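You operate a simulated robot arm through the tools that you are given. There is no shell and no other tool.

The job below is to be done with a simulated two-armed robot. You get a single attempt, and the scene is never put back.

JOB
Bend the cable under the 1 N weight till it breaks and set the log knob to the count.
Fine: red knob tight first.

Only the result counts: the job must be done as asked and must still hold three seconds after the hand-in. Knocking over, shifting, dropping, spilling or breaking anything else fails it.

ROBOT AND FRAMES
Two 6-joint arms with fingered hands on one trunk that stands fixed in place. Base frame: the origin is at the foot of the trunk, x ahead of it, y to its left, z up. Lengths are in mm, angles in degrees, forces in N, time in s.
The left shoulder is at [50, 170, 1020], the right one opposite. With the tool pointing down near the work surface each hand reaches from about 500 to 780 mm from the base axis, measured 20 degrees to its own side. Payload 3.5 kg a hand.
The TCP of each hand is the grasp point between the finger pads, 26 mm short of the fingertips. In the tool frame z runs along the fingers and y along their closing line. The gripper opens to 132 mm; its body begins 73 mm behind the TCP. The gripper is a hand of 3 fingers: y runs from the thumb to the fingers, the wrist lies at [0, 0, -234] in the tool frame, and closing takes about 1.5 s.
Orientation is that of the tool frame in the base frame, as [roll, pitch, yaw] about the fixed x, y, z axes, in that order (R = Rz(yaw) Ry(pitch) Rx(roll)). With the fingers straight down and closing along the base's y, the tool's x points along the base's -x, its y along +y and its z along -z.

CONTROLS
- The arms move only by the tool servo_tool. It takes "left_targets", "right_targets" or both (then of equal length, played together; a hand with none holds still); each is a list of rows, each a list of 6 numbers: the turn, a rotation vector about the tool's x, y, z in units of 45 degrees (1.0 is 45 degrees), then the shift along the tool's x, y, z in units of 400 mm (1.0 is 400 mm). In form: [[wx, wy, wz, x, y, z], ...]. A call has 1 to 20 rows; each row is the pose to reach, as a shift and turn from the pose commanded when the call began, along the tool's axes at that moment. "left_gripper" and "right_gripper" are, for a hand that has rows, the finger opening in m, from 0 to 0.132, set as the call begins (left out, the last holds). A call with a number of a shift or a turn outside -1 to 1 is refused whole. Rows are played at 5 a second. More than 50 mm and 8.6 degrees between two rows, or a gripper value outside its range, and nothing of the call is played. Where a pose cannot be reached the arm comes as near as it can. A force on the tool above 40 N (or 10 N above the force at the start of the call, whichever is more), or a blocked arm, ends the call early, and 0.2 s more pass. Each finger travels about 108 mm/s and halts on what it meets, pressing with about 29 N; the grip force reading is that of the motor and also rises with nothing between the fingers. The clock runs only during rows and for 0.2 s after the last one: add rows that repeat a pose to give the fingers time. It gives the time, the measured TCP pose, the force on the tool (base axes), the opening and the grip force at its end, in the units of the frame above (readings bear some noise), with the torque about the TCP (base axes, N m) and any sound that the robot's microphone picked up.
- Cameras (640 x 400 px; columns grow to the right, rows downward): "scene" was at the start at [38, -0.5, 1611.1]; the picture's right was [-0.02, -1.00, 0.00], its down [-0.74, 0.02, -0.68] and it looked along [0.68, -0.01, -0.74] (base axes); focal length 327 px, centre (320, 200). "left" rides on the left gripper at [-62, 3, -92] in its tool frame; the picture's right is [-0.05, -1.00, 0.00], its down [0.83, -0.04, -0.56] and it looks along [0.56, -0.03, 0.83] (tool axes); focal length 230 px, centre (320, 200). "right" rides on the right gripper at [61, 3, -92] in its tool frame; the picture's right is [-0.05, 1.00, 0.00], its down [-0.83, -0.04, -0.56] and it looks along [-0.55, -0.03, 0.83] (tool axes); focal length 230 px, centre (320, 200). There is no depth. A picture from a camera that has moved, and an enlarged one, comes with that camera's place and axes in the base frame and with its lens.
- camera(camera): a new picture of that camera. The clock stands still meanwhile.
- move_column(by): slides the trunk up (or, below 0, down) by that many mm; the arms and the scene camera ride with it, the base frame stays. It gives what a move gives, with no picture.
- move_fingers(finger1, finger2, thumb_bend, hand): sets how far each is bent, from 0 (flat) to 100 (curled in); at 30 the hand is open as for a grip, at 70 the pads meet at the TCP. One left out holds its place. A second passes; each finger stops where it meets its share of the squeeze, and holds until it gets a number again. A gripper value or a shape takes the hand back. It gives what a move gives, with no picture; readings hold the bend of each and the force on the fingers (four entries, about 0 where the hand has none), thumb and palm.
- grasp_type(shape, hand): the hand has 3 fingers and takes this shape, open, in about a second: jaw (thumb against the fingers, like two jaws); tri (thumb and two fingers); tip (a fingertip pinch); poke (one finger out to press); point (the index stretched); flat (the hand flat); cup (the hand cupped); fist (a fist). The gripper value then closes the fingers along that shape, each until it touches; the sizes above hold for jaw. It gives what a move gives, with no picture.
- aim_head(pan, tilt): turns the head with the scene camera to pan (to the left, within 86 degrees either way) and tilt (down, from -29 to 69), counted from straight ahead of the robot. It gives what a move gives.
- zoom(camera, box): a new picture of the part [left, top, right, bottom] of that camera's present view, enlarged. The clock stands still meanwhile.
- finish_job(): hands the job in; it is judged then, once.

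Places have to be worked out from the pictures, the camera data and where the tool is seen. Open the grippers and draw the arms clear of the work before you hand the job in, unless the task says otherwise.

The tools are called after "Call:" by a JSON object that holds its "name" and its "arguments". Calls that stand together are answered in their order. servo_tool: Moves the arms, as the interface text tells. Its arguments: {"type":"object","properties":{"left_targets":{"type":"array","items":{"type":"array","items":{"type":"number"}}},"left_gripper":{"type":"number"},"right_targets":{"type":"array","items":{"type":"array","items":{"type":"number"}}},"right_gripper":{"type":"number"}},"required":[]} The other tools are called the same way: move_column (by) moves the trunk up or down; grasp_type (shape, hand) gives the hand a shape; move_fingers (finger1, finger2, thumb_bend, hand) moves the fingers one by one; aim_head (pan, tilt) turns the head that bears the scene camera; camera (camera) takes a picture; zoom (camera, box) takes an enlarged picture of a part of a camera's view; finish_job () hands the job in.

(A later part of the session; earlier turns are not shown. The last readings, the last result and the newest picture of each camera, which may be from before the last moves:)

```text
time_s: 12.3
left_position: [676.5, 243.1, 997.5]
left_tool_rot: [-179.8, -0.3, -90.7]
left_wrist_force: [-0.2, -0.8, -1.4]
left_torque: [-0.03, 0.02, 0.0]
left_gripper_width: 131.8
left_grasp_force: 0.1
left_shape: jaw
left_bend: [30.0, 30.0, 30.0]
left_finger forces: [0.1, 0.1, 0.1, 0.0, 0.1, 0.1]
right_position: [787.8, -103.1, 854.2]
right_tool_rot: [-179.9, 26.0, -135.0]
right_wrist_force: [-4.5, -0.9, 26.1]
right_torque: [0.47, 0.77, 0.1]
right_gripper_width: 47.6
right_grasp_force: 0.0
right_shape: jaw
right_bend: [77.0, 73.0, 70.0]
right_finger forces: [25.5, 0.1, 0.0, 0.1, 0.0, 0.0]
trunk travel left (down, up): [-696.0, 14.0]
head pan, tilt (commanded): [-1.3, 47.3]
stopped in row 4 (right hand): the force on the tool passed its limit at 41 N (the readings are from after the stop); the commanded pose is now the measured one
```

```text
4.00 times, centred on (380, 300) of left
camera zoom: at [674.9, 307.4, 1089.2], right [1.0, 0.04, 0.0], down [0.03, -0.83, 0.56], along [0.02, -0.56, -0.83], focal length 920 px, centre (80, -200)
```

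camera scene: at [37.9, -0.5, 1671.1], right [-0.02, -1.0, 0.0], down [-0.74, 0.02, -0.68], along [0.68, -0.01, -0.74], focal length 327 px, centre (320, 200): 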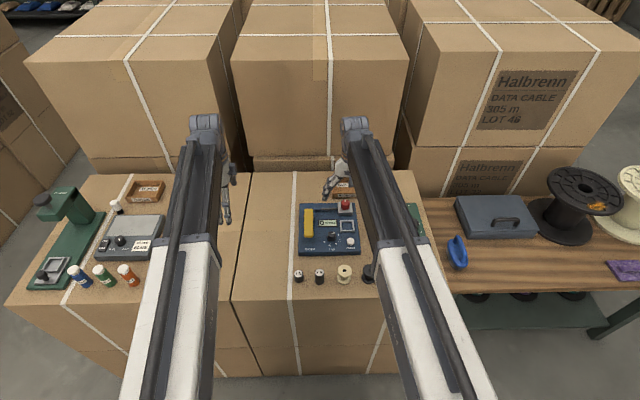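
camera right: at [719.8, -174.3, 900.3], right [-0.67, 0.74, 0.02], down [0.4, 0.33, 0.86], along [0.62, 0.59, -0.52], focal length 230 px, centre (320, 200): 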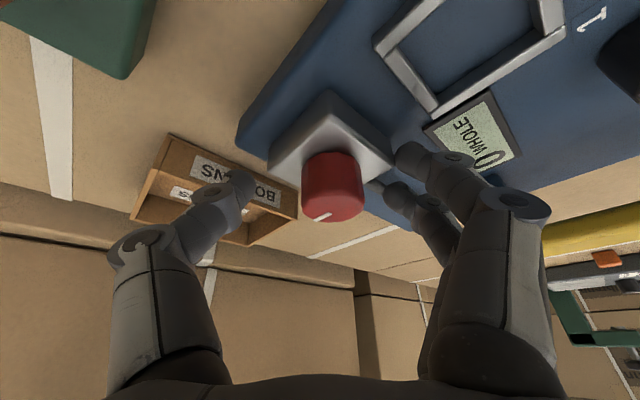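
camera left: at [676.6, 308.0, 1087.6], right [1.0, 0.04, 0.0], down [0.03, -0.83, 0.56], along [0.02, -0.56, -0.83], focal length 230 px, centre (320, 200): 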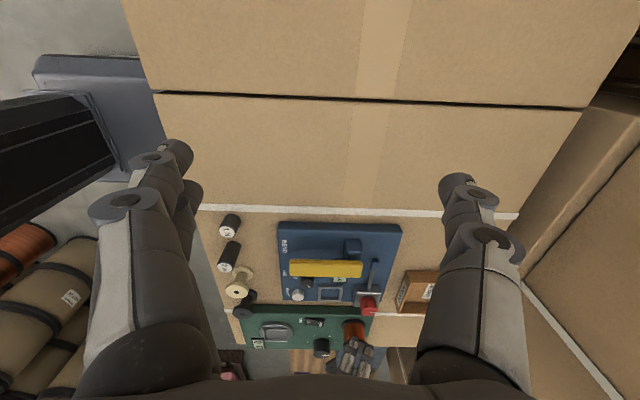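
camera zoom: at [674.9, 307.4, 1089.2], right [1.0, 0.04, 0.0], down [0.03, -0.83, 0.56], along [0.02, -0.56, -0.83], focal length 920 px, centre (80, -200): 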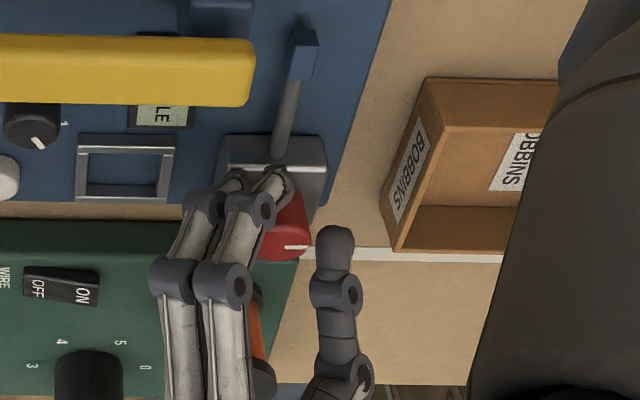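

A fingertip is resting on the block top (the near finger hangs lower because of the tilt). I'll back up 3 mm and close on the knob from here.

Call:
{"name": "servo_tool", "arguments": {"right_targets": [[0, 0, 0, -0.0032, 0, -0.0068], [0, 0, 0, -0.0032, 0, -0.0068]]}}

Call:
{"name": "servo_tool", "arguments": {"right_targets": [[0, 0, 0, 0, 0, 0], [0, 0, 0, 0, 0, 0], [0, 0, 0, 0, 0, 0], [0, 0, 0, 0, 0, 0], [0, 0, 0, 0, 0, 0]], "right_gripper": 0.02}}

Call:
{"name": "zoom", "arguments": {"camera": "right", "box": [200, 80, 440, 260]}}

Call:
{"name": "zoom", "arguments": {"camera": "left", "box": [330, 250, 430, 350]}}

Call:
{"name": "zoom", "arguments": {"camera": "scene", "box": [330, 170, 380, 220]}}

```text
time_s: 12.9
left_position: [677.3, 244.1, 996.4]
left_tool_rot: [-179.8, -0.3, -90.7]
left_wrist_force: [0.1, 0.1, 0.2]
left_torque: [0.02, 0.01, 0.02]
left_gripper_width: 131.9
left_grasp_force: 0.1
left_shape: jaw
left_bend: [30.0, 30.0, 30.0]
left_finger forces: [0.0, 0.0, 0.1, 0.0, 0.0, 0.0]
right_position: [787.8, -102.5, 854.3]
right_tool_rot: [-179.9, 25.8, -135.0]
right_wrist_force: [-2.7, 2.4, 21.7]
right_torque: [0.45, 0.55, 0.02]
right_gripper_width: 47.5
right_grasp_force: 0.0
right_shape: jaw
right_bend: [77.0, 73.0, 70.0]
right_finger forces: [21.8, 0.0, 0.0, 0.0, 0.0, 0.1]
trunk travel left (down, up): [-696.0, 14.0]
head pan, tilt (commanded): [-1.3, 47.3]
```

```text
time_s: 14.1
left_position: [676.7, 245.2, 998.6]
left_tool_rot: [-179.6, -0.3, -90.6]
left_wrist_force: [0.4, -0.2, -0.3]
left_torque: [0.01, 0.04, -0.02]
left_gripper_width: 131.7
left_grasp_force: 0.1
left_shape: jaw
left_bend: [30.0, 30.0, 30.0]
left_finger forces: [0.1, 0.0, 0.0, 0.0, 0.0, 0.1]
right_position: [786.2, -101.5, 854.4]
right_tool_rot: [-179.9, 25.8, -134.9]
right_wrist_force: [-10.0, 4.3, 33.8]
right_torque: [0.72, 1.04, 0.1]
right_gripper_width: 26.8
right_grasp_force: 0.0
right_shape: jaw
right_bend: [75.0, 73.0, 70.0]
right_finger forces: [34.4, 0.0, 0.1, 0.0, 1.3, 0.0]
trunk travel left (down, up): [-696.0, 14.0]
head pan, tilt (commanded): [-1.3, 47.3]
```

```text
2.22 times, centred on (320, 170) of right
camera zoom: at [716.1, -167.2, 911.7], right [-0.67, 0.74, 0.02], down [0.39, 0.33, 0.86], along [0.63, 0.59, -0.51], focal length 511 px, centre (320, 267)
```

zoom: 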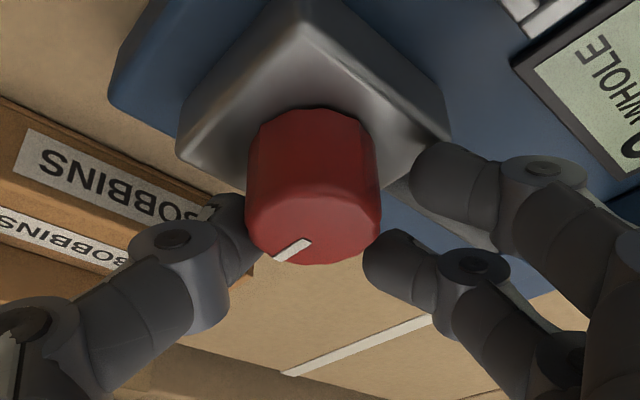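

```text
4.00 times, centred on (380, 300) of left
camera zoom: at [673.4, 308.5, 1089.7], right [1.0, 0.04, 0.0], down [0.03, -0.83, 0.56], along [0.03, -0.56, -0.83], focal length 920 px, centre (80, -200)
```

zoom: 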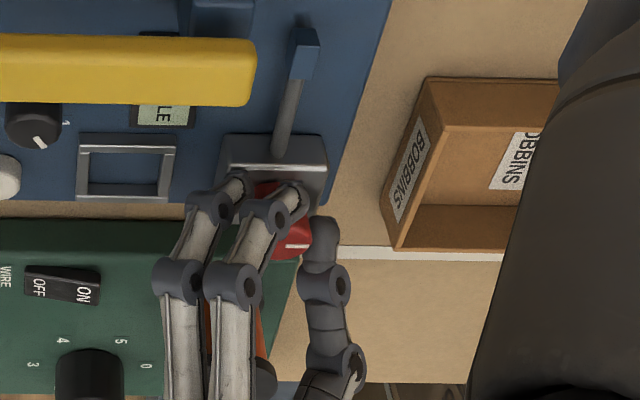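

```text
8.00 times, centred on (355, 195) of scene
camera zoom: at [33.1, 0.4, 1671.3], right [-0.02, -1.0, 0.0], down [-0.73, 0.02, -0.68], along [0.68, -0.01, -0.73], focal length 2614 px, centre (40, 240)
```

zoom: 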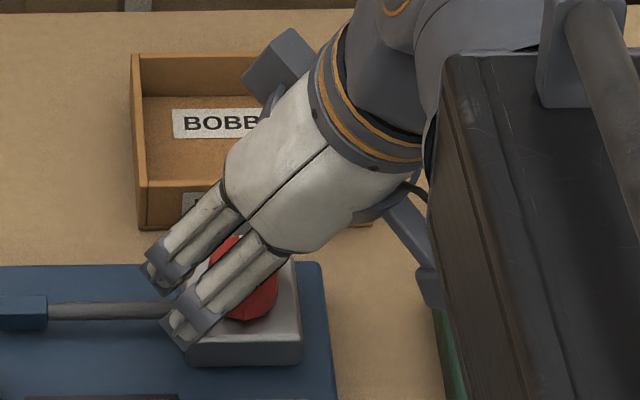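

The near finger is still pressing on the block (34 N), so this grip is bad. I'll open and rise clear, then try a different hand shape with less tilt.

Call:
{"name": "servo_tool", "arguments": {"right_targets": [[0, 0, 0, -0.0106, 0, -0.0226], [0, 0, 0, -0.0213, 0, -0.0452], [0, 0, 0, -0.0426, 0, -0.0905], [0, 0, 0, -0.0426, 0, -0.0905]], "right_gripper": 0.05}}

Call:
{"name": "grasp_type", "arguments": {"shape": "tri", "hand": "right"}}

Call:
{"name": "camera", "arguments": {"camera": "right"}}

Call:
{"name": "zoom", "arguments": {"camera": "scene", "box": [320, 150, 400, 220]}}

```text
time_s: 15.1
left_position: [678.2, 243.5, 996.3]
left_tool_rot: [-180.0, -0.4, -90.6]
left_wrist_force: [0.0, -0.3, 0.0]
left_torque: [-0.03, 0.02, 0.04]
left_gripper_width: 132.2
left_grasp_force: 0.1
left_shape: jaw
left_bend: [30.0, 30.0, 30.0]
left_finger forces: [0.0, 0.0, 0.0, 0.0, 0.1, 0.1]
right_position: [788.0, -104.0, 890.7]
right_tool_rot: [-179.9, 25.7, -135.0]
right_wrist_force: [0.1, -0.6, 0.2]
right_torque: [-0.01, -0.01, 0.0]
right_gripper_width: 49.7
right_grasp_force: 0.0
right_shape: jaw
right_bend: [74.0, 73.0, 70.0]
right_finger forces: [0.0, 0.1, 0.1, 0.0, 0.0, 0.1]
trunk travel left (down, up): [-696.0, 14.0]
head pan, tilt (commanded): [-1.3, 47.3]
```

```text
time_s: 16.0
left_position: [678.2, 244.6, 995.1]
left_tool_rot: [-179.9, -0.3, -90.7]
left_wrist_force: [0.2, -0.8, 1.0]
left_torque: [0.0, 0.01, 0.01]
left_gripper_width: 131.9
left_grasp_force: 0.1
left_shape: jaw
left_bend: [30.0, 30.0, 30.0]
left_finger forces: [0.0, 0.1, 0.0, 0.0, 0.0, 0.1]
right_position: [788.4, -104.6, 890.5]
right_tool_rot: [-179.9, 25.7, -135.1]
right_wrist_force: [0.0, -0.2, -0.5]
right_torque: [0.0, 0.0, 0.03]
right_gripper_width: 131.9
right_grasp_force: 0.1
right_shape: tri
right_bend: [30.0, 30.0, 30.0]
right_finger forces: [0.1, 0.1, 0.0, 0.0, 0.0, 0.0]
trunk travel left (down, up): [-696.0, 14.0]
head pan, tilt (commanded): [-1.3, 47.3]
```

```text
taken
camera right: at [718.1, -168.6, 948.4], right [-0.67, 0.74, 0.02], down [0.39, 0.33, 0.86], along [0.63, 0.59, -0.51], focal length 230 px, centre (320, 200)
```

right: 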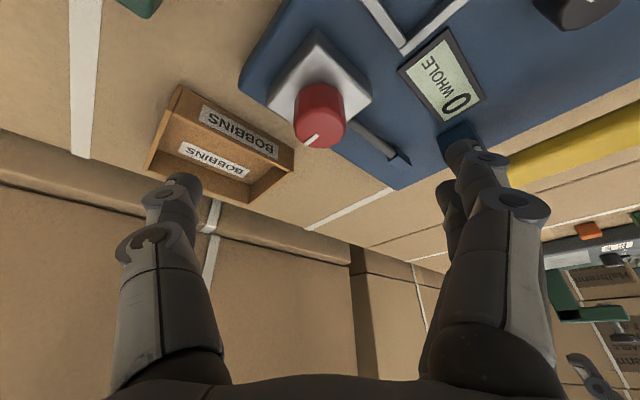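

```text
5.71 times, centred on (360, 185) of scene
camera zoom: at [38.0, -0.5, 1671.1], right [-0.02, -1.0, 0.0], down [-0.74, 0.02, -0.68], along [0.68, -0.01, -0.74], focal length 1867 px, centre (91, 286)
```

zoom: 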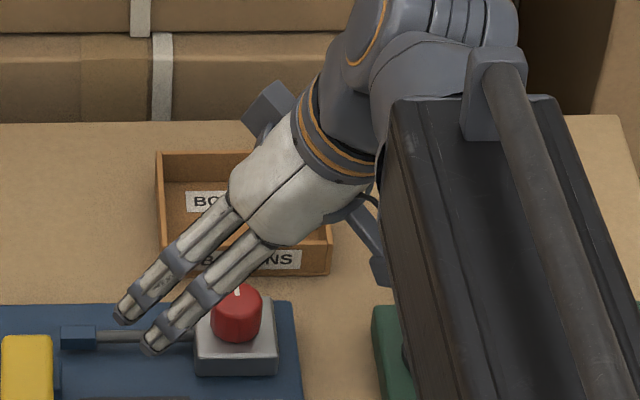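

The "tri" shape looks the same as "jaw" on this hand, so I'll try "tip", partially closed, and look at it.

Call:
{"name": "grasp_type", "arguments": {"shape": "tip", "hand": "right"}}

Call:
{"name": "servo_tool", "arguments": {"right_targets": [[0, 0, 0, 0, 0, 0], [0, 0, 0, 0, 0, 0], [0, 0, 0, 0, 0, 0], [0, 0, 0, 0, 0, 0]], "right_gripper": 0.04}}

Call:
{"name": "camera", "arguments": {"camera": "right"}}

Call:
{"name": "zoom", "arguments": {"camera": "scene", "box": [320, 150, 400, 220]}}

Call:
{"name": "zoom", "arguments": {"camera": "left", "box": [330, 250, 430, 350]}}

```text
time_s: 16.9
left_position: [679.2, 244.5, 995.5]
left_tool_rot: [-180.0, -0.2, -90.7]
left_wrist_force: [-0.1, 0.6, -0.5]
left_torque: [0.02, 0.0, -0.02]
left_gripper_width: 131.5
left_grasp_force: 0.0
left_shape: jaw
left_bend: [30.0, 30.0, 30.0]
left_finger forces: [0.0, 0.0, 0.1, 0.1, 0.1, 0.1]
right_position: [787.5, -102.9, 892.0]
right_tool_rot: [-179.9, 25.8, -135.0]
right_wrist_force: [0.4, 0.9, 0.1]
right_torque: [0.0, -0.04, 0.03]
right_gripper_width: 131.8
right_grasp_force: 0.1
right_shape: tip
right_bend: [30.0, 30.0, 30.0]
right_finger forces: [0.0, 0.1, 0.0, 0.1, 0.0, 0.0]
trunk travel left (down, up): [-696.0, 14.0]
head pan, tilt (commanded): [-1.3, 47.3]
```

```text
time_s: 17.9
left_position: [678.7, 243.9, 995.8]
left_tool_rot: [-179.9, -0.3, -90.7]
left_wrist_force: [0.7, 0.4, -0.3]
left_torque: [0.02, 0.01, 0.0]
left_gripper_width: 131.8
left_grasp_force: 0.1
left_shape: jaw
left_bend: [30.0, 30.0, 30.0]
left_finger forces: [0.1, 0.1, 0.0, 0.0, 0.0, 0.0]
right_position: [788.4, -102.9, 892.1]
right_tool_rot: [-180.0, 25.7, -135.0]
right_wrist_force: [-0.4, -0.7, -0.4]
right_torque: [0.03, 0.01, -0.01]
right_gripper_width: 40.5
right_grasp_force: 0.0
right_shape: tip
right_bend: [73.0, 73.0, 70.0]
right_finger forces: [0.0, 0.0, 0.0, 0.1, 0.0, 0.0]
trunk travel left (down, up): [-696.0, 14.0]
head pan, tilt (commanded): [-1.3, 47.3]
```

```text
taken
camera right: at [718.1, -168.7, 948.3], right [-0.67, 0.74, 0.02], down [0.39, 0.33, 0.86], along [0.63, 0.59, -0.51], focal length 230 px, centre (320, 200)
```

right: 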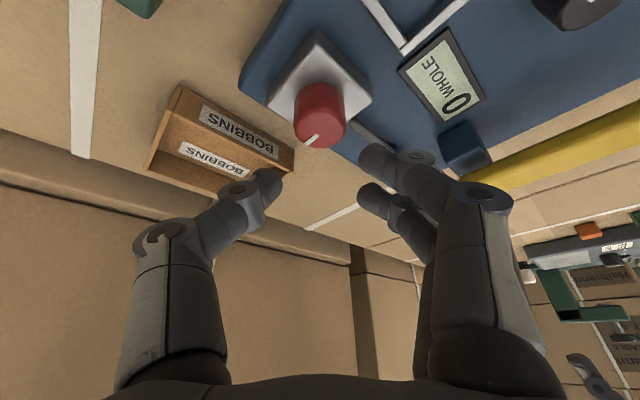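

```text
5.71 times, centred on (360, 185) of scene
camera zoom: at [38.0, -0.5, 1671.1], right [-0.02, -1.0, 0.0], down [-0.74, 0.02, -0.68], along [0.68, -0.01, -0.74], focal length 1867 px, centre (91, 286)
```

zoom: 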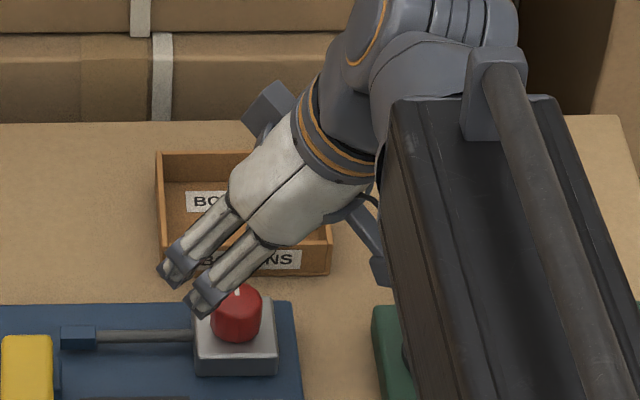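

```text
4.00 times, centred on (380, 300) of left
camera zoom: at [676.5, 308.0, 1087.6], right [1.0, 0.04, 0.0], down [0.03, -0.83, 0.56], along [0.02, -0.56, -0.83], focal length 920 px, centre (80, -200)
```

zoom: 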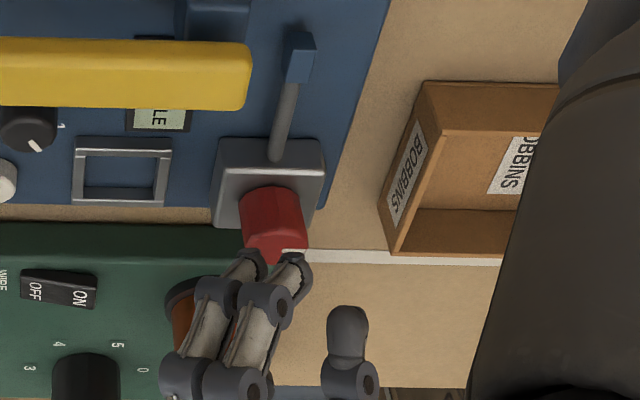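

All pinch shapes look alike here, so I'll return to "jaw" and cut the tilt from 25.7° to 15°, which keeps the fingertips more level; the reach should still suffice.

Call:
{"name": "grasp_type", "arguments": {"shape": "jaw", "hand": "right"}}

Call:
{"name": "servo_tool", "arguments": {"right_targets": [[0, 0.119, 0, 0.0036, 0, -0.0018], [0, 0.2378, 0, 0.0072, 0, -0.0035], [0, 0.2378, 0, 0.0072, 0, -0.0035], [0, 0.2378, 0, 0.0072, 0, -0.0035]], "right_gripper": 0.05}}

Call:
{"name": "camera", "arguments": {"camera": "right"}}

```text
time_s: 18.8
left_position: [678.1, 244.8, 994.9]
left_tool_rot: [-179.9, -0.3, -90.8]
left_wrist_force: [0.5, -0.2, 0.0]
left_torque: [0.01, -0.02, 0.03]
left_gripper_width: 131.7
left_grasp_force: 0.0
left_shape: jaw
left_bend: [30.0, 30.0, 30.0]
left_finger forces: [0.1, 0.1, 0.0, 0.0, 0.0, 0.0]
right_position: [787.6, -103.4, 889.8]
right_tool_rot: [180.0, 25.8, -135.1]
right_wrist_force: [-0.9, 0.5, 0.0]
right_torque: [0.01, -0.02, 0.02]
right_gripper_width: 132.0
right_grasp_force: 0.0
right_shape: jaw
right_bend: [30.0, 30.0, 30.0]
right_finger forces: [0.0, 0.0, 0.1, 0.0, 0.0, 0.0]
trunk travel left (down, up): [-696.0, 14.0]
head pan, tilt (commanded): [-1.3, 47.3]
```

```text
time_s: 19.8
left_position: [678.1, 244.2, 996.7]
left_tool_rot: [-179.8, -0.4, -90.7]
left_wrist_force: [0.3, -0.7, -1.0]
left_torque: [0.03, 0.0, -0.01]
left_gripper_width: 132.0
left_grasp_force: 0.0
left_shape: jaw
left_bend: [30.0, 30.0, 30.0]
left_finger forces: [0.1, 0.0, 0.0, 0.0, 0.1, 0.0]
right_position: [782.6, -105.2, 892.9]
right_tool_rot: [-179.9, 15.0, -135.0]
right_wrist_force: [-0.8, 0.8, 0.3]
right_torque: [0.01, -0.01, -0.01]
right_gripper_width: 50.7
right_grasp_force: 0.0
right_shape: jaw
right_bend: [73.0, 73.0, 70.0]
right_finger forces: [0.0, 0.1, 0.1, 0.0, 0.0, 0.1]
trunk travel left (down, up): [-696.0, 14.0]
head pan, tilt (commanded): [-1.3, 47.3]
```

```text
taken
camera right: at [721.4, -162.2, 965.5], right [-0.67, 0.74, 0.01], down [0.5, 0.44, 0.75], along [0.55, 0.51, -0.66], focal length 230 px, centre (320, 200)
```

right: 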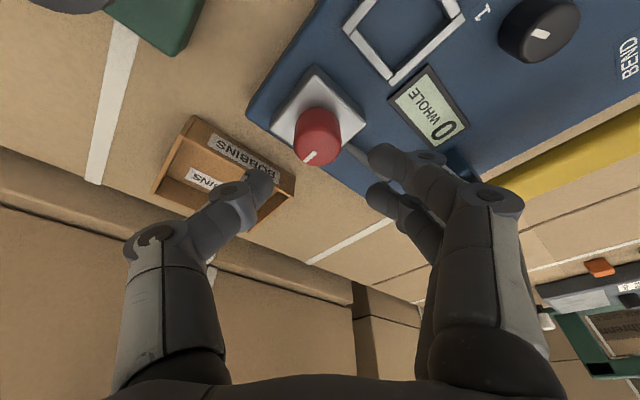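

With the 15° tilt, the knob appears at about (788.5, −102.5). I'll move down to z≈852 with the fingers 50 mm apart and check for contact.

Call:
{"name": "servo_tool", "arguments": {"right_targets": [[0, 0, 0, 0.0079, -0.0057, 0.0332], [0, 0, 0, 0.0159, -0.0057, 0.0665], [0, 0, 0, 0.0238, -0.0057, 0.0997], [0, 0, 0, 0.0238, -0.0057, 0.0997]]}}

Call:
{"name": "camera", "arguments": {"camera": "right"}}

Call:
{"name": "zoom", "arguments": {"camera": "left", "box": [330, 250, 430, 350]}}

```text
time_s: 20.8
left_position: [678.6, 243.4, 995.4]
left_tool_rot: [-179.9, -0.3, -90.7]
left_wrist_force: [0.0, 0.4, -0.1]
left_torque: [0.0, 0.0, -0.01]
left_gripper_width: 131.9
left_grasp_force: 0.0
left_shape: jaw
left_bend: [30.0, 30.0, 30.0]
left_finger forces: [0.0, 0.1, 0.1, 0.0, 0.1, 0.0]
right_position: [776.9, -106.8, 852.7]
right_tool_rot: [-179.9, 15.1, -135.0]
right_wrist_force: [0.5, -0.2, 0.2]
right_torque: [-0.01, 0.0, 0.02]
right_gripper_width: 50.4
right_grasp_force: 0.0
right_shape: jaw
right_bend: [73.0, 73.0, 70.0]
right_finger forces: [0.0, 0.0, 0.0, 0.0, 0.0, 0.1]
right hand out of reach, approached as far as the arm can: row 1, 2, 3, 4
trunk travel left (down, up): [-696.0, 14.0]
head pan, tilt (commanded): [-1.3, 47.3]
```

```text
taken
camera right: at [715.1, -163.0, 926.1], right [-0.67, 0.74, 0.01], down [0.5, 0.43, 0.75], along [0.55, 0.51, -0.66], focal length 230 px, centre (320, 200)
```

right: 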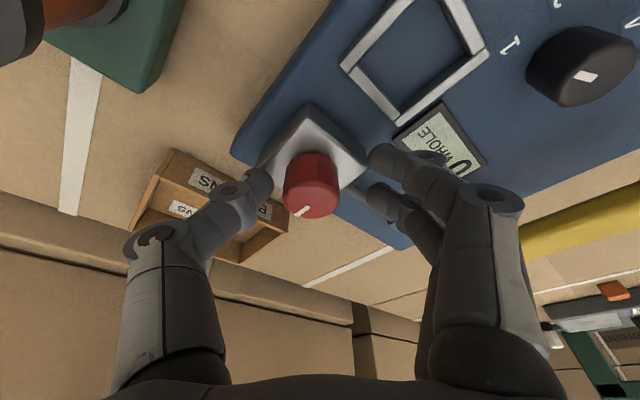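

```text
4.00 times, centred on (380, 300) of left
camera zoom: at [676.5, 307.9, 1087.6], right [1.0, 0.04, 0.0], down [0.03, -0.83, 0.56], along [0.02, -0.56, -0.83], focal length 920 px, centre (80, -200)
```

zoom: 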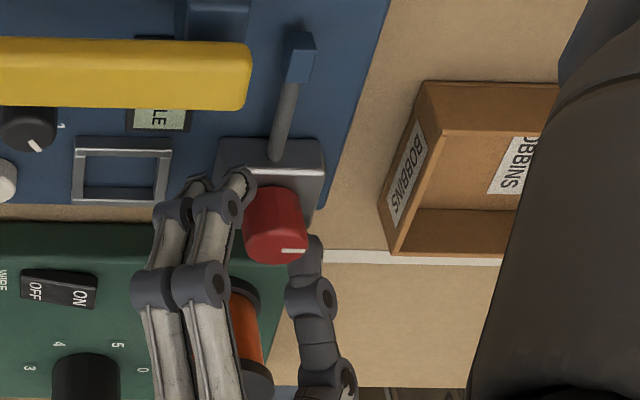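

The arm runs out of reach here at yaw +45° with only 15° tilt. I'll set the tilt to 20° and shift about 5 mm toward the thumb side to centre the knob.

Call:
{"name": "servo_tool", "arguments": {"right_targets": [[0, -0.111, 0, -0.0052, 0, -0.0193], [0, -0.111, 0, -0.0214, -0.0129, -0.015], [0, -0.111, 0, -0.0214, -0.0129, -0.015]]}}

Call:
{"name": "zoom", "arguments": {"camera": "right", "box": [200, 80, 440, 260]}}

```text
time_s: 21.6
left_position: [678.3, 244.6, 996.2]
left_tool_rot: [-179.8, -0.3, -90.7]
left_wrist_force: [-0.2, -1.2, 0.0]
left_torque: [-0.06, 0.0, 0.0]
left_gripper_width: 131.7
left_grasp_force: 0.0
left_shape: jaw
left_bend: [30.0, 30.0, 30.0]
left_finger forces: [0.0, 0.0, 0.0, 0.1, 0.0, 0.0]
right_position: [785.2, -104.5, 861.3]
right_tool_rot: [-180.0, 20.0, -135.0]
right_wrist_force: [0.4, -0.9, -0.5]
right_torque: [0.02, 0.0, 0.01]
right_gripper_width: 50.6
right_grasp_force: 0.0
right_shape: jaw
right_bend: [73.0, 73.0, 70.0]
right_finger forces: [0.0, 0.0, 0.0, 0.0, 0.1, 0.0]
trunk travel left (down, up): [-696.0, 14.0]
head pan, tilt (commanded): [-1.3, 47.3]
```

```text
2.22 times, centred on (320, 170) of right
camera zoom: at [719.7, -166.1, 926.9], right [-0.67, 0.74, 0.02], down [0.45, 0.39, 0.81], along [0.59, 0.55, -0.59], focal length 511 px, centre (320, 267)
```

zoom: 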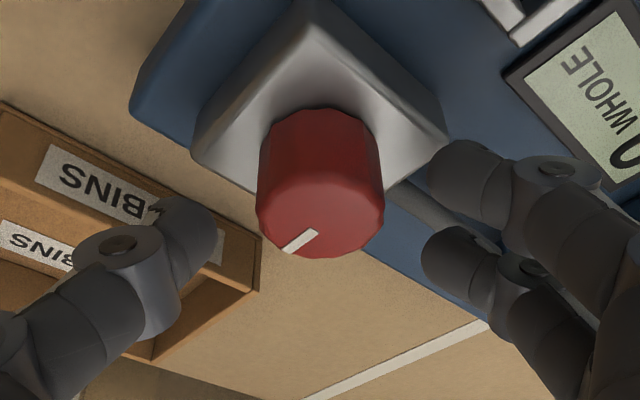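

The knob is now centred between thumb and fingers. I'll close to about 40 mm and descend slowly in 2 mm steps to feel for the block.

Call:
{"name": "servo_tool", "arguments": {"right_targets": [[0, 0, 0, 0.0017, 0, 0.0047], [0, 0, 0, 0.0034, 0, 0.0094], [0, 0, 0, 0.0051, 0, 0.0141], [0, 0, 0, 0.0051, 0, 0.0141]], "right_gripper": 0.042}}

Call:
{"name": "zoom", "arguments": {"camera": "right", "box": [200, 80, 440, 260]}}

Call:
{"name": "zoom", "arguments": {"camera": "left", "box": [330, 250, 430, 350]}}

```text
time_s: 22.6
left_position: [677.8, 243.0, 995.8]
left_tool_rot: [-179.9, -0.2, -90.7]
left_wrist_force: [-0.1, 0.3, 0.1]
left_torque: [0.02, 0.01, 0.03]
left_gripper_width: 131.8
left_grasp_force: 0.2
left_shape: jaw
left_bend: [30.0, 30.0, 30.0]
left_finger forces: [0.0, 0.0, 0.0, 0.0, 0.0, 0.0]
right_position: [785.4, -104.7, 855.7]
right_tool_rot: [-180.0, 20.0, -135.0]
right_wrist_force: [-1.0, 0.2, 5.4]
right_torque: [0.11, 0.16, -0.01]
right_gripper_width: 42.8
right_grasp_force: 0.0
right_shape: jaw
right_bend: [74.0, 73.0, 70.0]
right_finger forces: [5.8, 0.0, 0.0, 0.0, 0.0, 0.0]
trunk travel left (down, up): [-696.0, 14.0]
head pan, tilt (commanded): [-1.3, 47.3]
```

```text
2.22 times, centred on (320, 170) of right
camera zoom: at [719.5, -165.9, 921.4], right [-0.67, 0.74, 0.02], down [0.45, 0.39, 0.81], along [0.59, 0.55, -0.59], focal length 511 px, centre (320, 267)
```

zoom: 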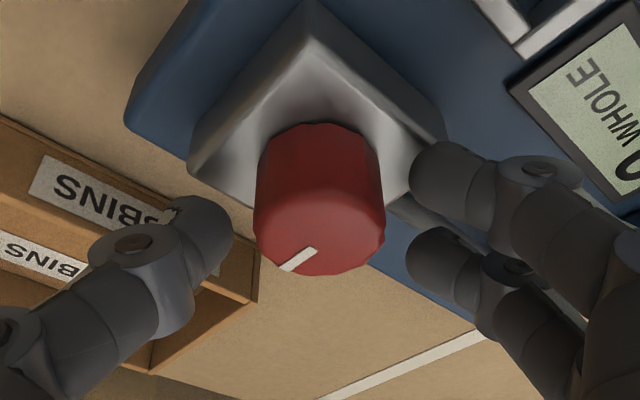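

```text
4.00 times, centred on (380, 300) of left
camera zoom: at [676.0, 308.1, 1088.0], right [1.0, 0.04, 0.0], down [0.03, -0.83, 0.56], along [0.02, -0.56, -0.83], focal length 920 px, centre (80, -200)
```

zoom: 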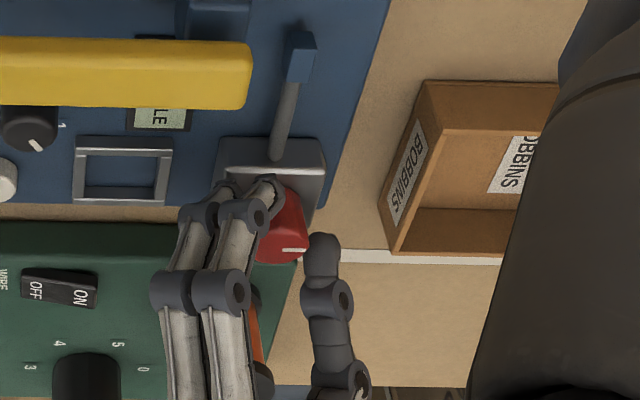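

The near finger touches the block at 5.8 N, which fixes the height. I'll rise 3 mm and close onto the knob.

Call:
{"name": "servo_tool", "arguments": {"right_targets": [[0, 0, 0, -0.0026, 0, -0.007], [0, 0, 0, -0.0026, 0, -0.007], [0, 0, 0, -0.0026, 0, -0.007], [0, 0, 0, -0.0026, 0, -0.007], [0, 0, 0, -0.0026, 0, -0.007], [0, 0, 0, -0.0026, 0, -0.007]], "right_gripper": 0.0}}

Call:
{"name": "zoom", "arguments": {"camera": "right", "box": [200, 80, 440, 260]}}

Call:
{"name": "zoom", "arguments": {"camera": "left", "box": [330, 250, 430, 350]}}

```text
time_s: 24.0
left_position: [678.8, 245.8, 995.2]
left_tool_rot: [179.8, -0.2, -90.7]
left_wrist_force: [-0.1, -1.0, 0.2]
left_torque: [-0.04, -0.03, 0.02]
left_gripper_width: 132.0
left_grasp_force: 0.1
left_shape: jaw
left_bend: [30.0, 30.0, 30.0]
left_finger forces: [0.1, 0.0, 0.0, 0.1, 0.1, 0.1]
right_position: [785.8, -105.0, 856.5]
right_tool_rot: [180.0, 19.9, -135.0]
right_wrist_force: [5.8, 0.3, -8.0]
right_torque: [-0.03, -0.07, -0.01]
right_gripper_width: 18.0
right_grasp_force: 28.8
right_shape: jaw
right_bend: [75.0, 70.0, 70.0]
right_finger forces: [9.9, 12.0, 0.0, 0.0, 26.2, 0.1]
trunk travel left (down, up): [-696.0, 14.0]
head pan, tilt (commanded): [-1.3, 47.3]
```

```text
2.22 times, centred on (320, 170) of right
camera zoom: at [720.5, -166.5, 922.6], right [-0.67, 0.74, 0.02], down [0.45, 0.39, 0.8], along [0.59, 0.55, -0.59], focal length 511 px, centre (320, 267)
```

zoom: 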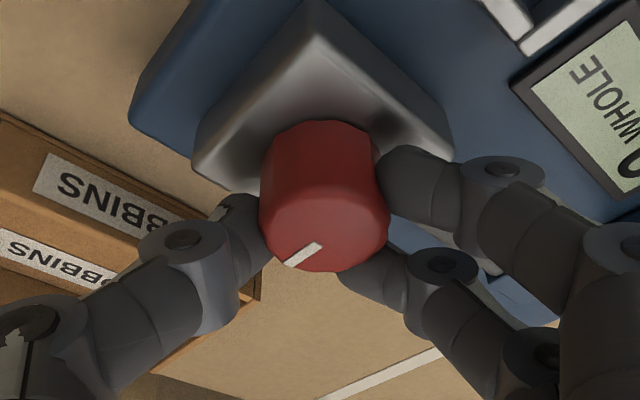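

```text
4.00 times, centred on (380, 300) of left
camera zoom: at [677.5, 307.9, 1087.0], right [1.0, 0.04, 0.0], down [0.03, -0.83, 0.56], along [0.02, -0.56, -0.83], focal length 920 px, centre (80, -200)
```

zoom: 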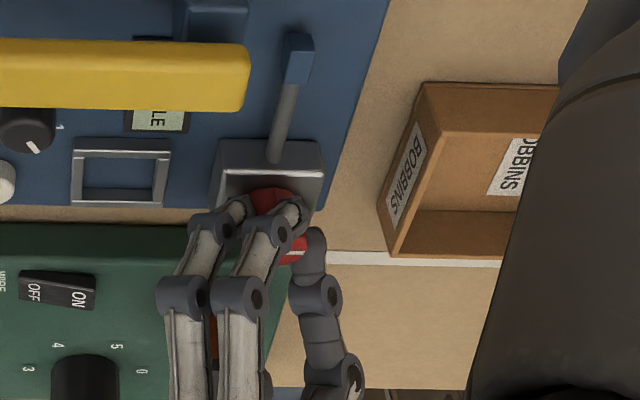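

A good three-point grip: fingers 10 and 12 N, thumb 26 N. I'll turn clockwise 22.5° about the knob's axis as a first step and watch the marker and torque.

Call:
{"name": "servo_tool", "arguments": {"right_targets": [[0.057, 0, 0.1567, 0, 0.0014, 0], [0.114, 0, 0.3133, -0.0004, 0.0029, 0.0001], [0.171, 0, 0.47, -0.0008, 0.0042, 0.0003]]}}

Call:
{"name": "zoom", "arguments": {"camera": "right", "box": [200, 80, 440, 260]}}

Call:
{"name": "zoom", "arguments": {"camera": "left", "box": [330, 250, 430, 350]}}

```text
time_s: 24.8
left_position: [679.3, 244.7, 995.1]
left_tool_rot: [-180.0, -0.3, -90.6]
left_wrist_force: [0.0, 0.2, -0.5]
left_torque: [-0.02, 0.0, 0.01]
left_gripper_width: 131.8
left_grasp_force: 0.1
left_shape: jaw
left_bend: [30.0, 30.0, 30.0]
left_finger forces: [0.0, 0.0, 0.0, 0.0, 0.1, 0.0]
right_position: [783.9, -105.3, 857.1]
right_tool_rot: [179.9, 19.9, -157.8]
right_wrist_force: [9.1, -5.0, -8.1]
right_torque: [-0.12, -0.08, 0.03]
right_gripper_width: 17.2
right_grasp_force: 29.1
right_shape: jaw
right_bend: [75.0, 70.0, 70.0]
right_finger forces: [9.4, 12.2, 0.0, 0.0, 29.0, 0.0]
trunk travel left (down, up): [-696.0, 14.0]
head pan, tilt (commanded): [-1.3, 47.3]
```

```text
2.22 times, centred on (320, 170) of right
camera zoom: at [701.3, -136.2, 922.8], right [-0.33, 0.94, 0.02], down [0.56, 0.18, 0.81], along [0.76, 0.28, -0.59], focal length 511 px, centre (320, 267)
```

zoom: 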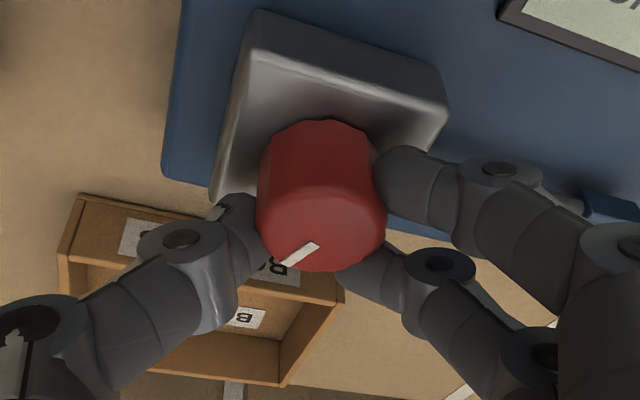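

```text
4.00 times, centred on (380, 300) of left
camera zoom: at [677.8, 307.4, 1086.9], right [1.0, 0.04, 0.0], down [0.03, -0.83, 0.56], along [0.02, -0.56, -0.83], focal length 920 px, centre (80, -200)
```

zoom: 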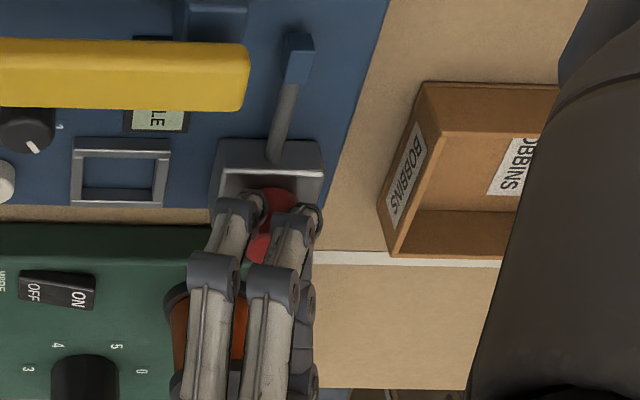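

The marker stayed fixed relative to the hand, so the knob turns with it. I'll continue another 45° clockwise.

Call:
{"name": "servo_tool", "arguments": {"right_targets": [[0.057, 0, 0.1567, 0, 0.0014, 0], [0.114, 0, 0.3133, -0.0004, 0.0029, 0.0001], [0.171, 0, 0.47, -0.0008, 0.0042, 0.0003], [0.228, 0, 0.6267, -0.0014, 0.0055, 0.0005], [0.285, 0, 0.7833, -0.0021, 0.0067, 0.0008], [0.342, 0, 0.94, -0.003, 0.0078, 0.0011]]}}

Call:
{"name": "zoom", "arguments": {"camera": "right", "box": [200, 80, 440, 260]}}

Call:
{"name": "zoom", "arguments": {"camera": "scene", "box": [295, 170, 395, 260]}}

```text
time_s: 26.2
left_position: [680.6, 244.9, 995.2]
left_tool_rot: [179.9, -0.2, -90.8]
left_wrist_force: [0.1, 0.2, 0.9]
left_torque: [0.01, 0.0, 0.0]
left_gripper_width: 132.0
left_grasp_force: 0.0
left_shape: jaw
left_bend: [30.0, 30.0, 30.0]
left_finger forces: [0.1, 0.0, 0.0, 0.1, 0.0, 0.0]
right_position: [784.6, -104.6, 856.9]
right_tool_rot: [-179.9, 20.0, 157.2]
right_wrist_force: [8.4, -18.9, -3.4]
right_torque: [-0.38, -0.06, 0.03]
right_gripper_width: 16.8
right_grasp_force: 29.6
right_shape: jaw
right_bend: [75.0, 70.0, 70.0]
right_finger forces: [8.2, 14.3, 0.0, 0.0, 34.8, 0.1]
trunk travel left (down, up): [-696.0, 14.0]
head pan, tilt (commanded): [-1.3, 47.3]
```

```text
2.22 times, centred on (320, 170) of right
camera zoom: at [703.9, -66.3, 922.8], right [0.43, 0.9, 0.02], down [0.53, -0.27, 0.81], along [0.73, -0.34, -0.59], focal length 511 px, centre (320, 267)
```

zoom: 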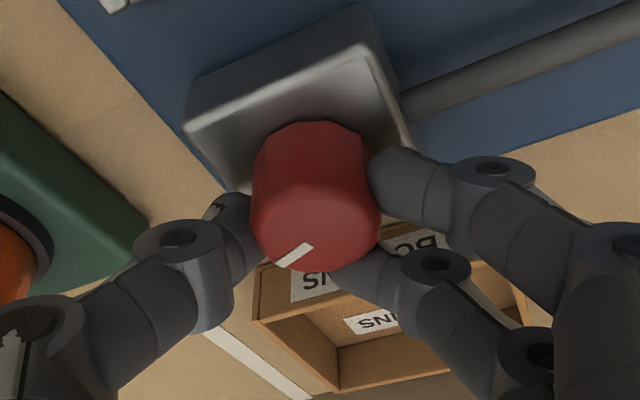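

```text
4.44 times, centred on (345, 215) of scene
camera zoom: at [39.3, -2.8, 1671.1], right [-0.02, -1.0, 0.0], down [-0.74, 0.02, -0.68], along [0.68, -0.01, -0.74], focal length 1452 px, centre (209, 133)
```

zoom: 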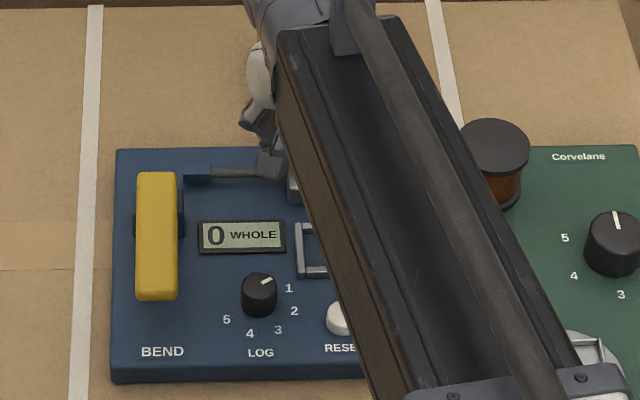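

The knob has turned about 67° in total and still follows the hand, but a sideways force of 19 N has built up. I'll go another 22.5° while easing the hand slightly toward −y.

Call:
{"name": "servo_tool", "arguments": {"right_targets": [[0, 0, 0, -0.0012, -0.003, 0.0004], [0.057, 0, 0.1567, -0.0012, -0.003, 0.0004], [0.114, 0, 0.3133, -0.0019, -0.0025, 0.0007], [0.171, 0, 0.47, -0.0024, -0.002, 0.0009]]}}

Call:
{"name": "zoom", "arguments": {"camera": "right", "box": [200, 80, 440, 260]}}

```text
time_s: 27.2
left_position: [680.0, 243.3, 995.3]
left_tool_rot: [-180.0, -0.2, -90.7]
left_wrist_force: [0.2, -0.4, -0.1]
left_torque: [-0.02, 0.02, -0.02]
left_gripper_width: 131.9
left_grasp_force: 0.0
left_shape: jaw
left_bend: [30.0, 30.0, 30.0]
left_finger forces: [0.0, 0.0, 0.0, 0.0, 0.0, 0.0]
right_position: [782.7, -105.5, 857.3]
right_tool_rot: [179.7, 20.1, 134.8]
right_wrist_force: [24.8, -19.2, -8.7]
right_torque: [-0.25, -0.37, 0.22]
right_gripper_width: 15.7
right_grasp_force: 28.6
right_shape: jaw
right_bend: [74.0, 68.0, 70.0]
right_finger forces: [11.3, 20.7, 0.1, 0.0, 28.0, 0.1]
right hand out of reach, approached as far as the arm can: row 4
trunk travel left (down, up): [-696.0, 14.0]
head pan, tilt (commanded): [-1.3, 47.3]
```

```text
2.22 times, centred on (320, 170) of right
camera zoom: at [721.9, -39.7, 923.1], right [0.74, 0.67, 0.02], down [0.38, -0.45, 0.81], along [0.55, -0.59, -0.59], focal length 511 px, centre (320, 267)
```

zoom: 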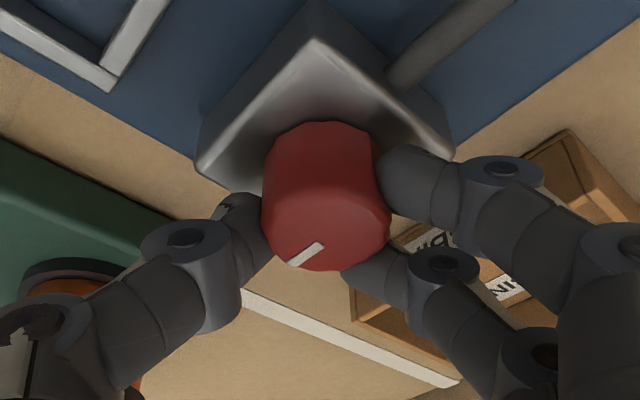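

The knob has turned about 90° with a rising torque (0.22 N m), which may be the stop. I'll open, lift clear and see where the marker is.

Call:
{"name": "servo_tool", "arguments": {"right_targets": [[0, 0, 0, 0, 0, 0], [0, 0, 0, 0, 0, 0], [0, 0, 0, -0.0085, 0, -0.0235], [0, 0, 0, -0.0257, 0, -0.0705], [0, 0, 0, -0.0257, 0, -0.0705]], "right_gripper": 0.05}}

Call:
{"name": "camera", "arguments": {"camera": "right"}}

Call:
{"name": "zoom", "arguments": {"camera": "left", "box": [330, 250, 430, 350]}}

```text
time_s: 28.4
left_position: [679.9, 245.9, 995.8]
left_tool_rot: [-179.8, -0.3, -90.7]
left_wrist_force: [-0.6, -0.1, 1.2]
left_torque: [-0.01, 0.02, 0.01]
left_gripper_width: 131.9
left_grasp_force: 0.0
left_shape: jaw
left_bend: [30.0, 30.0, 30.0]
left_finger forces: [0.1, 0.0, 0.0, 0.0, 0.0, 0.1]
right_position: [778.6, -102.3, 888.8]
right_tool_rot: [-179.9, 20.0, 134.9]
right_wrist_force: [-0.2, 0.2, 0.4]
right_torque: [-0.02, 0.01, 0.0]
right_gripper_width: 49.3
right_grasp_force: 0.1
right_shape: jaw
right_bend: [74.0, 74.0, 70.0]
right_finger forces: [0.0, 0.0, 0.1, 0.0, 0.0, 0.0]
trunk travel left (down, up): [-696.0, 14.0]
head pan, tilt (commanded): [-1.3, 47.3]
```

```text
taken
camera right: at [718.2, -36.6, 954.5], right [0.74, 0.67, 0.02], down [0.39, -0.45, 0.81], along [0.55, -0.59, -0.59], focal length 230 px, centre (320, 200)
```

right: 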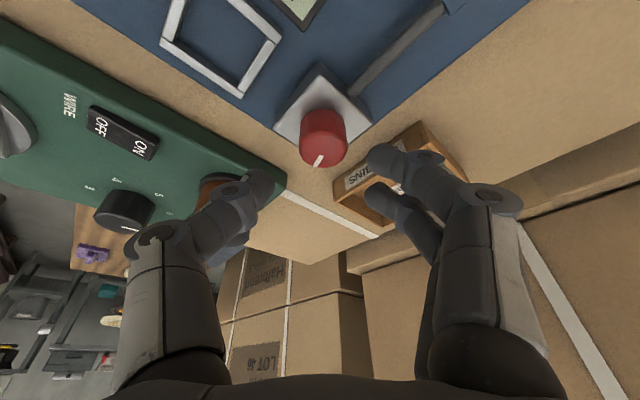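

```text
4.00 times, centred on (380, 300) of left
camera zoom: at [676.4, 308.1, 1087.6], right [1.0, 0.04, 0.0], down [0.03, -0.83, 0.56], along [0.02, -0.56, -0.83], focal length 920 px, centre (80, -200)
```

zoom: 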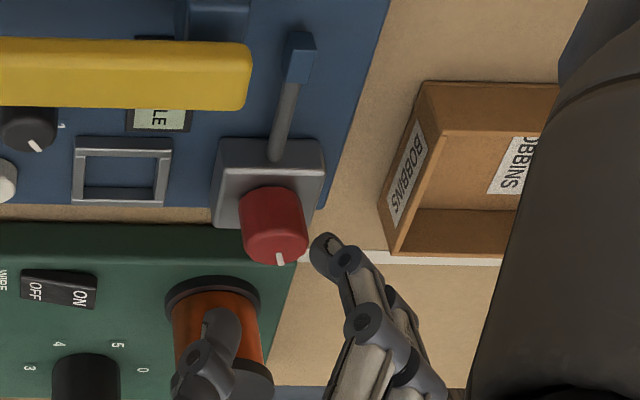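

The marker now points right (−y), 90° from where it began, and stays there. To check whether it is truly tight, I'll swing the hand back for another grip and try to turn it further.

Call:
{"name": "servo_tool", "arguments": {"right_targets": [[-0.057, 0, -0.1567, 0, 0, 0], [-0.114, 0, -0.3133, -0.004, 0.0023, 0.0015], [-0.171, 0, -0.47, -0.008, 0.0046, 0.003], [-0.228, 0, -0.6267, -0.012, 0.0069, 0.0044], [-0.285, 0, -0.7833, -0.016, 0.0092, 0.0058], [-0.342, 0, -0.94, -0.016, 0.0092, 0.0058]]}}

Call:
{"name": "servo_tool", "arguments": {"right_targets": [[-0.057, 0, -0.1567, 0, 0, 0], [-0.114, 0, -0.3133, 0, 0, 0], [-0.171, 0, -0.47, 0, 0, 0], [-0.228, 0, -0.6267, 0, 0, 0], [-0.285, 0, -0.7833, 0, 0, 0], [-0.342, 0, -0.94, 0, 0, 0], [-0.342, 0, -0.94, 0, 0, 0]]}}

Call:
{"name": "camera", "arguments": {"camera": "right"}}

Call:
{"name": "zoom", "arguments": {"camera": "left", "box": [330, 250, 430, 350]}}

```text
time_s: 29.8
left_position: [678.3, 243.1, 995.2]
left_tool_rot: [-180.0, -0.2, -90.8]
left_wrist_force: [0.1, -0.6, -0.3]
left_torque: [0.0, 0.03, 0.0]
left_gripper_width: 132.0
left_grasp_force: 0.0
left_shape: jaw
left_bend: [30.0, 30.0, 30.0]
left_finger forces: [0.1, 0.0, 0.0, 0.1, 0.0, 0.0]
right_position: [786.2, -105.0, 889.3]
right_tool_rot: [-180.0, 20.1, -179.9]
right_wrist_force: [-0.8, -0.3, 0.4]
right_torque: [-0.03, 0.01, 0.01]
right_gripper_width: 49.7
right_grasp_force: 0.1
right_shape: jaw
right_bend: [74.0, 74.0, 70.0]
right_finger forces: [0.0, 0.1, 0.0, 0.0, 0.1, 0.0]
trunk travel left (down, up): [-696.0, 14.0]
head pan, tilt (commanded): [-1.3, 47.3]
```

```text
time_s: 31.4
left_position: [676.4, 244.2, 995.8]
left_tool_rot: [-179.8, -0.4, -90.7]
left_wrist_force: [-0.3, -0.5, -0.1]
left_torque: [-0.01, 0.04, 0.0]
left_gripper_width: 132.0
left_grasp_force: 0.1
left_shape: jaw
left_bend: [30.0, 30.0, 30.0]
left_finger forces: [0.1, 0.1, 0.0, 0.0, 0.0, 0.0]
right_position: [786.5, -103.6, 890.3]
right_tool_rot: [-180.0, 20.1, -134.9]
right_wrist_force: [-0.6, 0.0, 0.3]
right_torque: [-0.01, 0.02, 0.03]
right_gripper_width: 49.4
right_grasp_force: 0.0
right_shape: jaw
right_bend: [74.0, 74.0, 70.0]
right_finger forces: [0.0, 0.0, 0.0, 0.0, 0.1, 0.1]
trunk travel left (down, up): [-696.0, 14.0]
head pan, tilt (commanded): [-1.3, 47.3]
```

```text
taken
camera right: at [721.2, -165.7, 955.1], right [-0.67, 0.74, 0.02], down [0.45, 0.39, 0.81], along [0.59, 0.55, -0.59], focal length 230 px, centre (320, 200)
```

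right: 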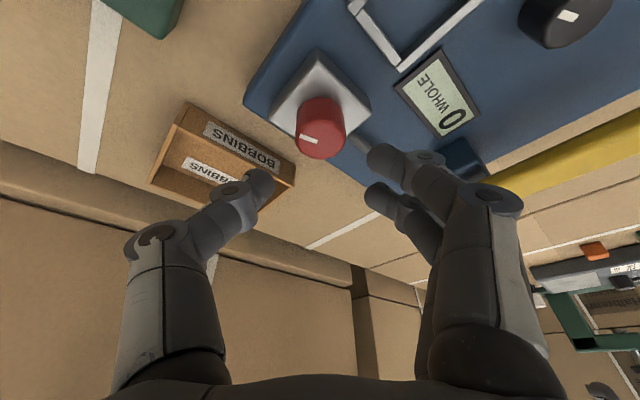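

```text
4.00 times, centred on (380, 300) of left
camera zoom: at [676.5, 308.0, 1087.7], right [1.0, 0.04, 0.0], down [0.03, -0.83, 0.56], along [0.02, -0.56, -0.83], focal length 920 px, centre (80, -200)
```

zoom: 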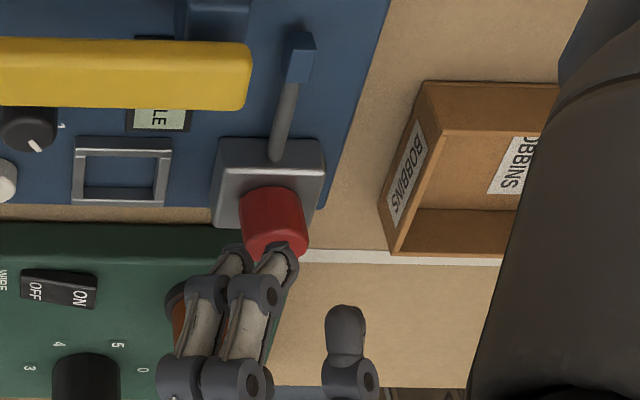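

The knob is centred again. I'll descend 32 mm and close for a second grip.

Call:
{"name": "servo_tool", "arguments": {"right_targets": [[0, 0, 0, 0.0091, 0, 0.0251], [0, 0, 0, 0.0182, 0, 0.0501], [0, 0, 0, 0.027, 0, 0.0742], [0, 0, 0, 0.027, 0, 0.0742]], "right_gripper": 0.044}}

Call:
{"name": "servo_tool", "arguments": {"right_targets": [[0, 0, 0, 0, 0, 0], [0, 0, 0, 0, 0, 0], [0, 0, 0, 0, 0, 0], [0, 0, 0, 0, 0, 0], [0, 0, 0, 0, 0, 0], [0, 0, 0, 0, 0, 0]], "right_gripper": 0.0}}

Call:
{"name": "zoom", "arguments": {"camera": "right", "box": [200, 80, 440, 260]}}

```text
time_s: 32.4
left_position: [678.8, 244.1, 995.9]
left_tool_rot: [-179.9, -0.2, -90.7]
left_wrist_force: [0.0, 0.2, 0.0]
left_torque: [0.0, 0.03, -0.01]
left_gripper_width: 132.1
left_grasp_force: 0.0
left_shape: jaw
left_bend: [30.0, 30.0, 30.0]
left_finger forces: [0.0, 0.0, 0.0, 0.0, 0.0, 0.0]
right_position: [785.4, -104.8, 856.9]
right_tool_rot: [180.0, 20.0, -135.1]
right_wrist_force: [-0.9, 0.7, -0.2]
right_torque: [0.02, 0.02, 0.02]
right_gripper_width: 44.5
right_grasp_force: 0.0
right_shape: jaw
right_bend: [74.0, 74.0, 70.0]
right_finger forces: [0.1, 0.1, 0.1, 0.1, 0.0, 0.0]
trunk travel left (down, up): [-696.0, 14.0]
head pan, tilt (commanded): [-1.3, 47.3]
```

```text
time_s: 33.8
left_position: [679.5, 245.3, 996.3]
left_tool_rot: [-179.8, -0.3, -90.7]
left_wrist_force: [0.5, 0.2, -0.4]
left_torque: [-0.02, -0.01, 0.02]
left_gripper_width: 131.9
left_grasp_force: 0.0
left_shape: jaw
left_bend: [30.0, 30.0, 30.0]
left_finger forces: [0.2, 0.0, 0.0, 0.1, 0.0, 0.1]
right_position: [788.4, -103.6, 857.9]
right_tool_rot: [-180.0, 20.0, -135.0]
right_wrist_force: [6.8, 2.6, -2.5]
right_torque: [-0.01, -0.06, -0.03]
right_gripper_width: 16.0
right_grasp_force: 28.8
right_shape: jaw
right_bend: [73.0, 71.0, 70.0]
right_finger forces: [14.4, 12.0, 0.0, 0.0, 25.6, 0.0]
trunk travel left (down, up): [-696.0, 14.0]
head pan, tilt (commanded): [-1.3, 47.3]
```

```text
2.22 times, centred on (320, 170) of right
camera zoom: at [721.9, -165.2, 922.8], right [-0.67, 0.74, 0.02], down [0.45, 0.39, 0.81], along [0.59, 0.55, -0.59], focal length 511 px, centre (320, 267)
```

zoom: 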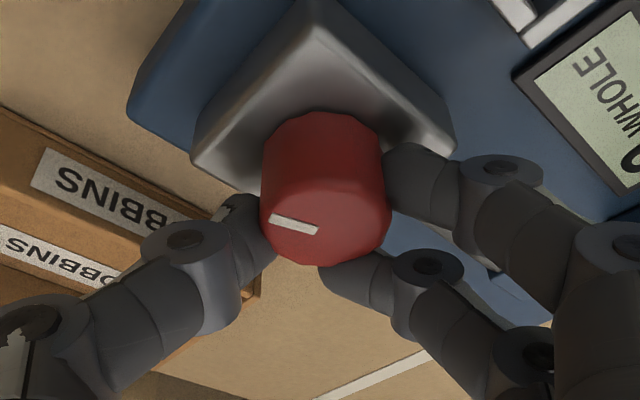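

Firm grip again (14, 12 and 26 N). I'll turn 22.5° clockwise and see whether the knob follows or resists.

Call:
{"name": "servo_tool", "arguments": {"right_targets": [[0.057, 0, 0.1567, 0, 0, 0], [0.114, 0, 0.3133, 0, 0, 0], [0.171, 0, 0.47, 0, 0, 0]]}}

Call:
{"name": "zoom", "arguments": {"camera": "right", "box": [200, 80, 440, 260]}}

```text
time_s: 34.6
left_position: [679.2, 244.5, 994.9]
left_tool_rot: [180.0, -0.3, -90.8]
left_wrist_force: [0.7, -0.9, 0.4]
left_torque: [0.0, -0.01, 0.0]
left_gripper_width: 131.9
left_grasp_force: 0.0
left_shape: jaw
left_bend: [30.0, 30.0, 30.0]
left_finger forces: [0.0, 0.0, 0.0, 0.1, 0.1, 0.1]
right_position: [787.1, -104.5, 857.3]
right_tool_rot: [-179.9, 19.9, -157.5]
right_wrist_force: [9.2, 3.5, -1.7]
right_torque: [0.02, -0.11, 0.3]
right_gripper_width: 15.8
right_grasp_force: 28.8
right_shape: jaw
right_bend: [73.0, 71.0, 70.0]
right_finger forces: [15.0, 10.1, 0.1, 0.0, 29.1, 0.0]
trunk travel left (down, up): [-696.0, 14.0]
head pan, tilt (commanded): [-1.3, 47.3]
```

```text
2.22 times, centred on (320, 170) of right
camera zoom: at [703.7, -135.9, 922.8], right [-0.34, 0.94, 0.02], down [0.56, 0.19, 0.81], along [0.76, 0.28, -0.59], focal length 511 px, centre (320, 267)
```

zoom: 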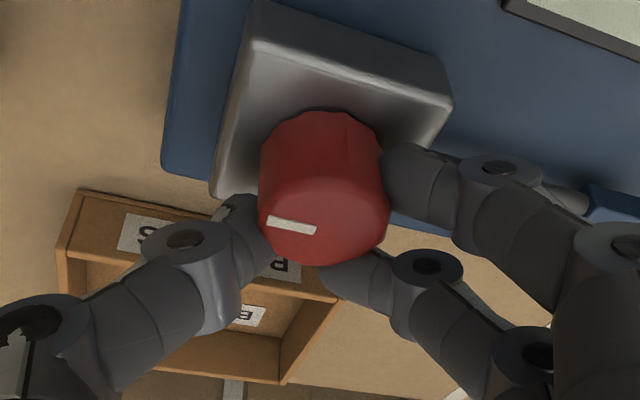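

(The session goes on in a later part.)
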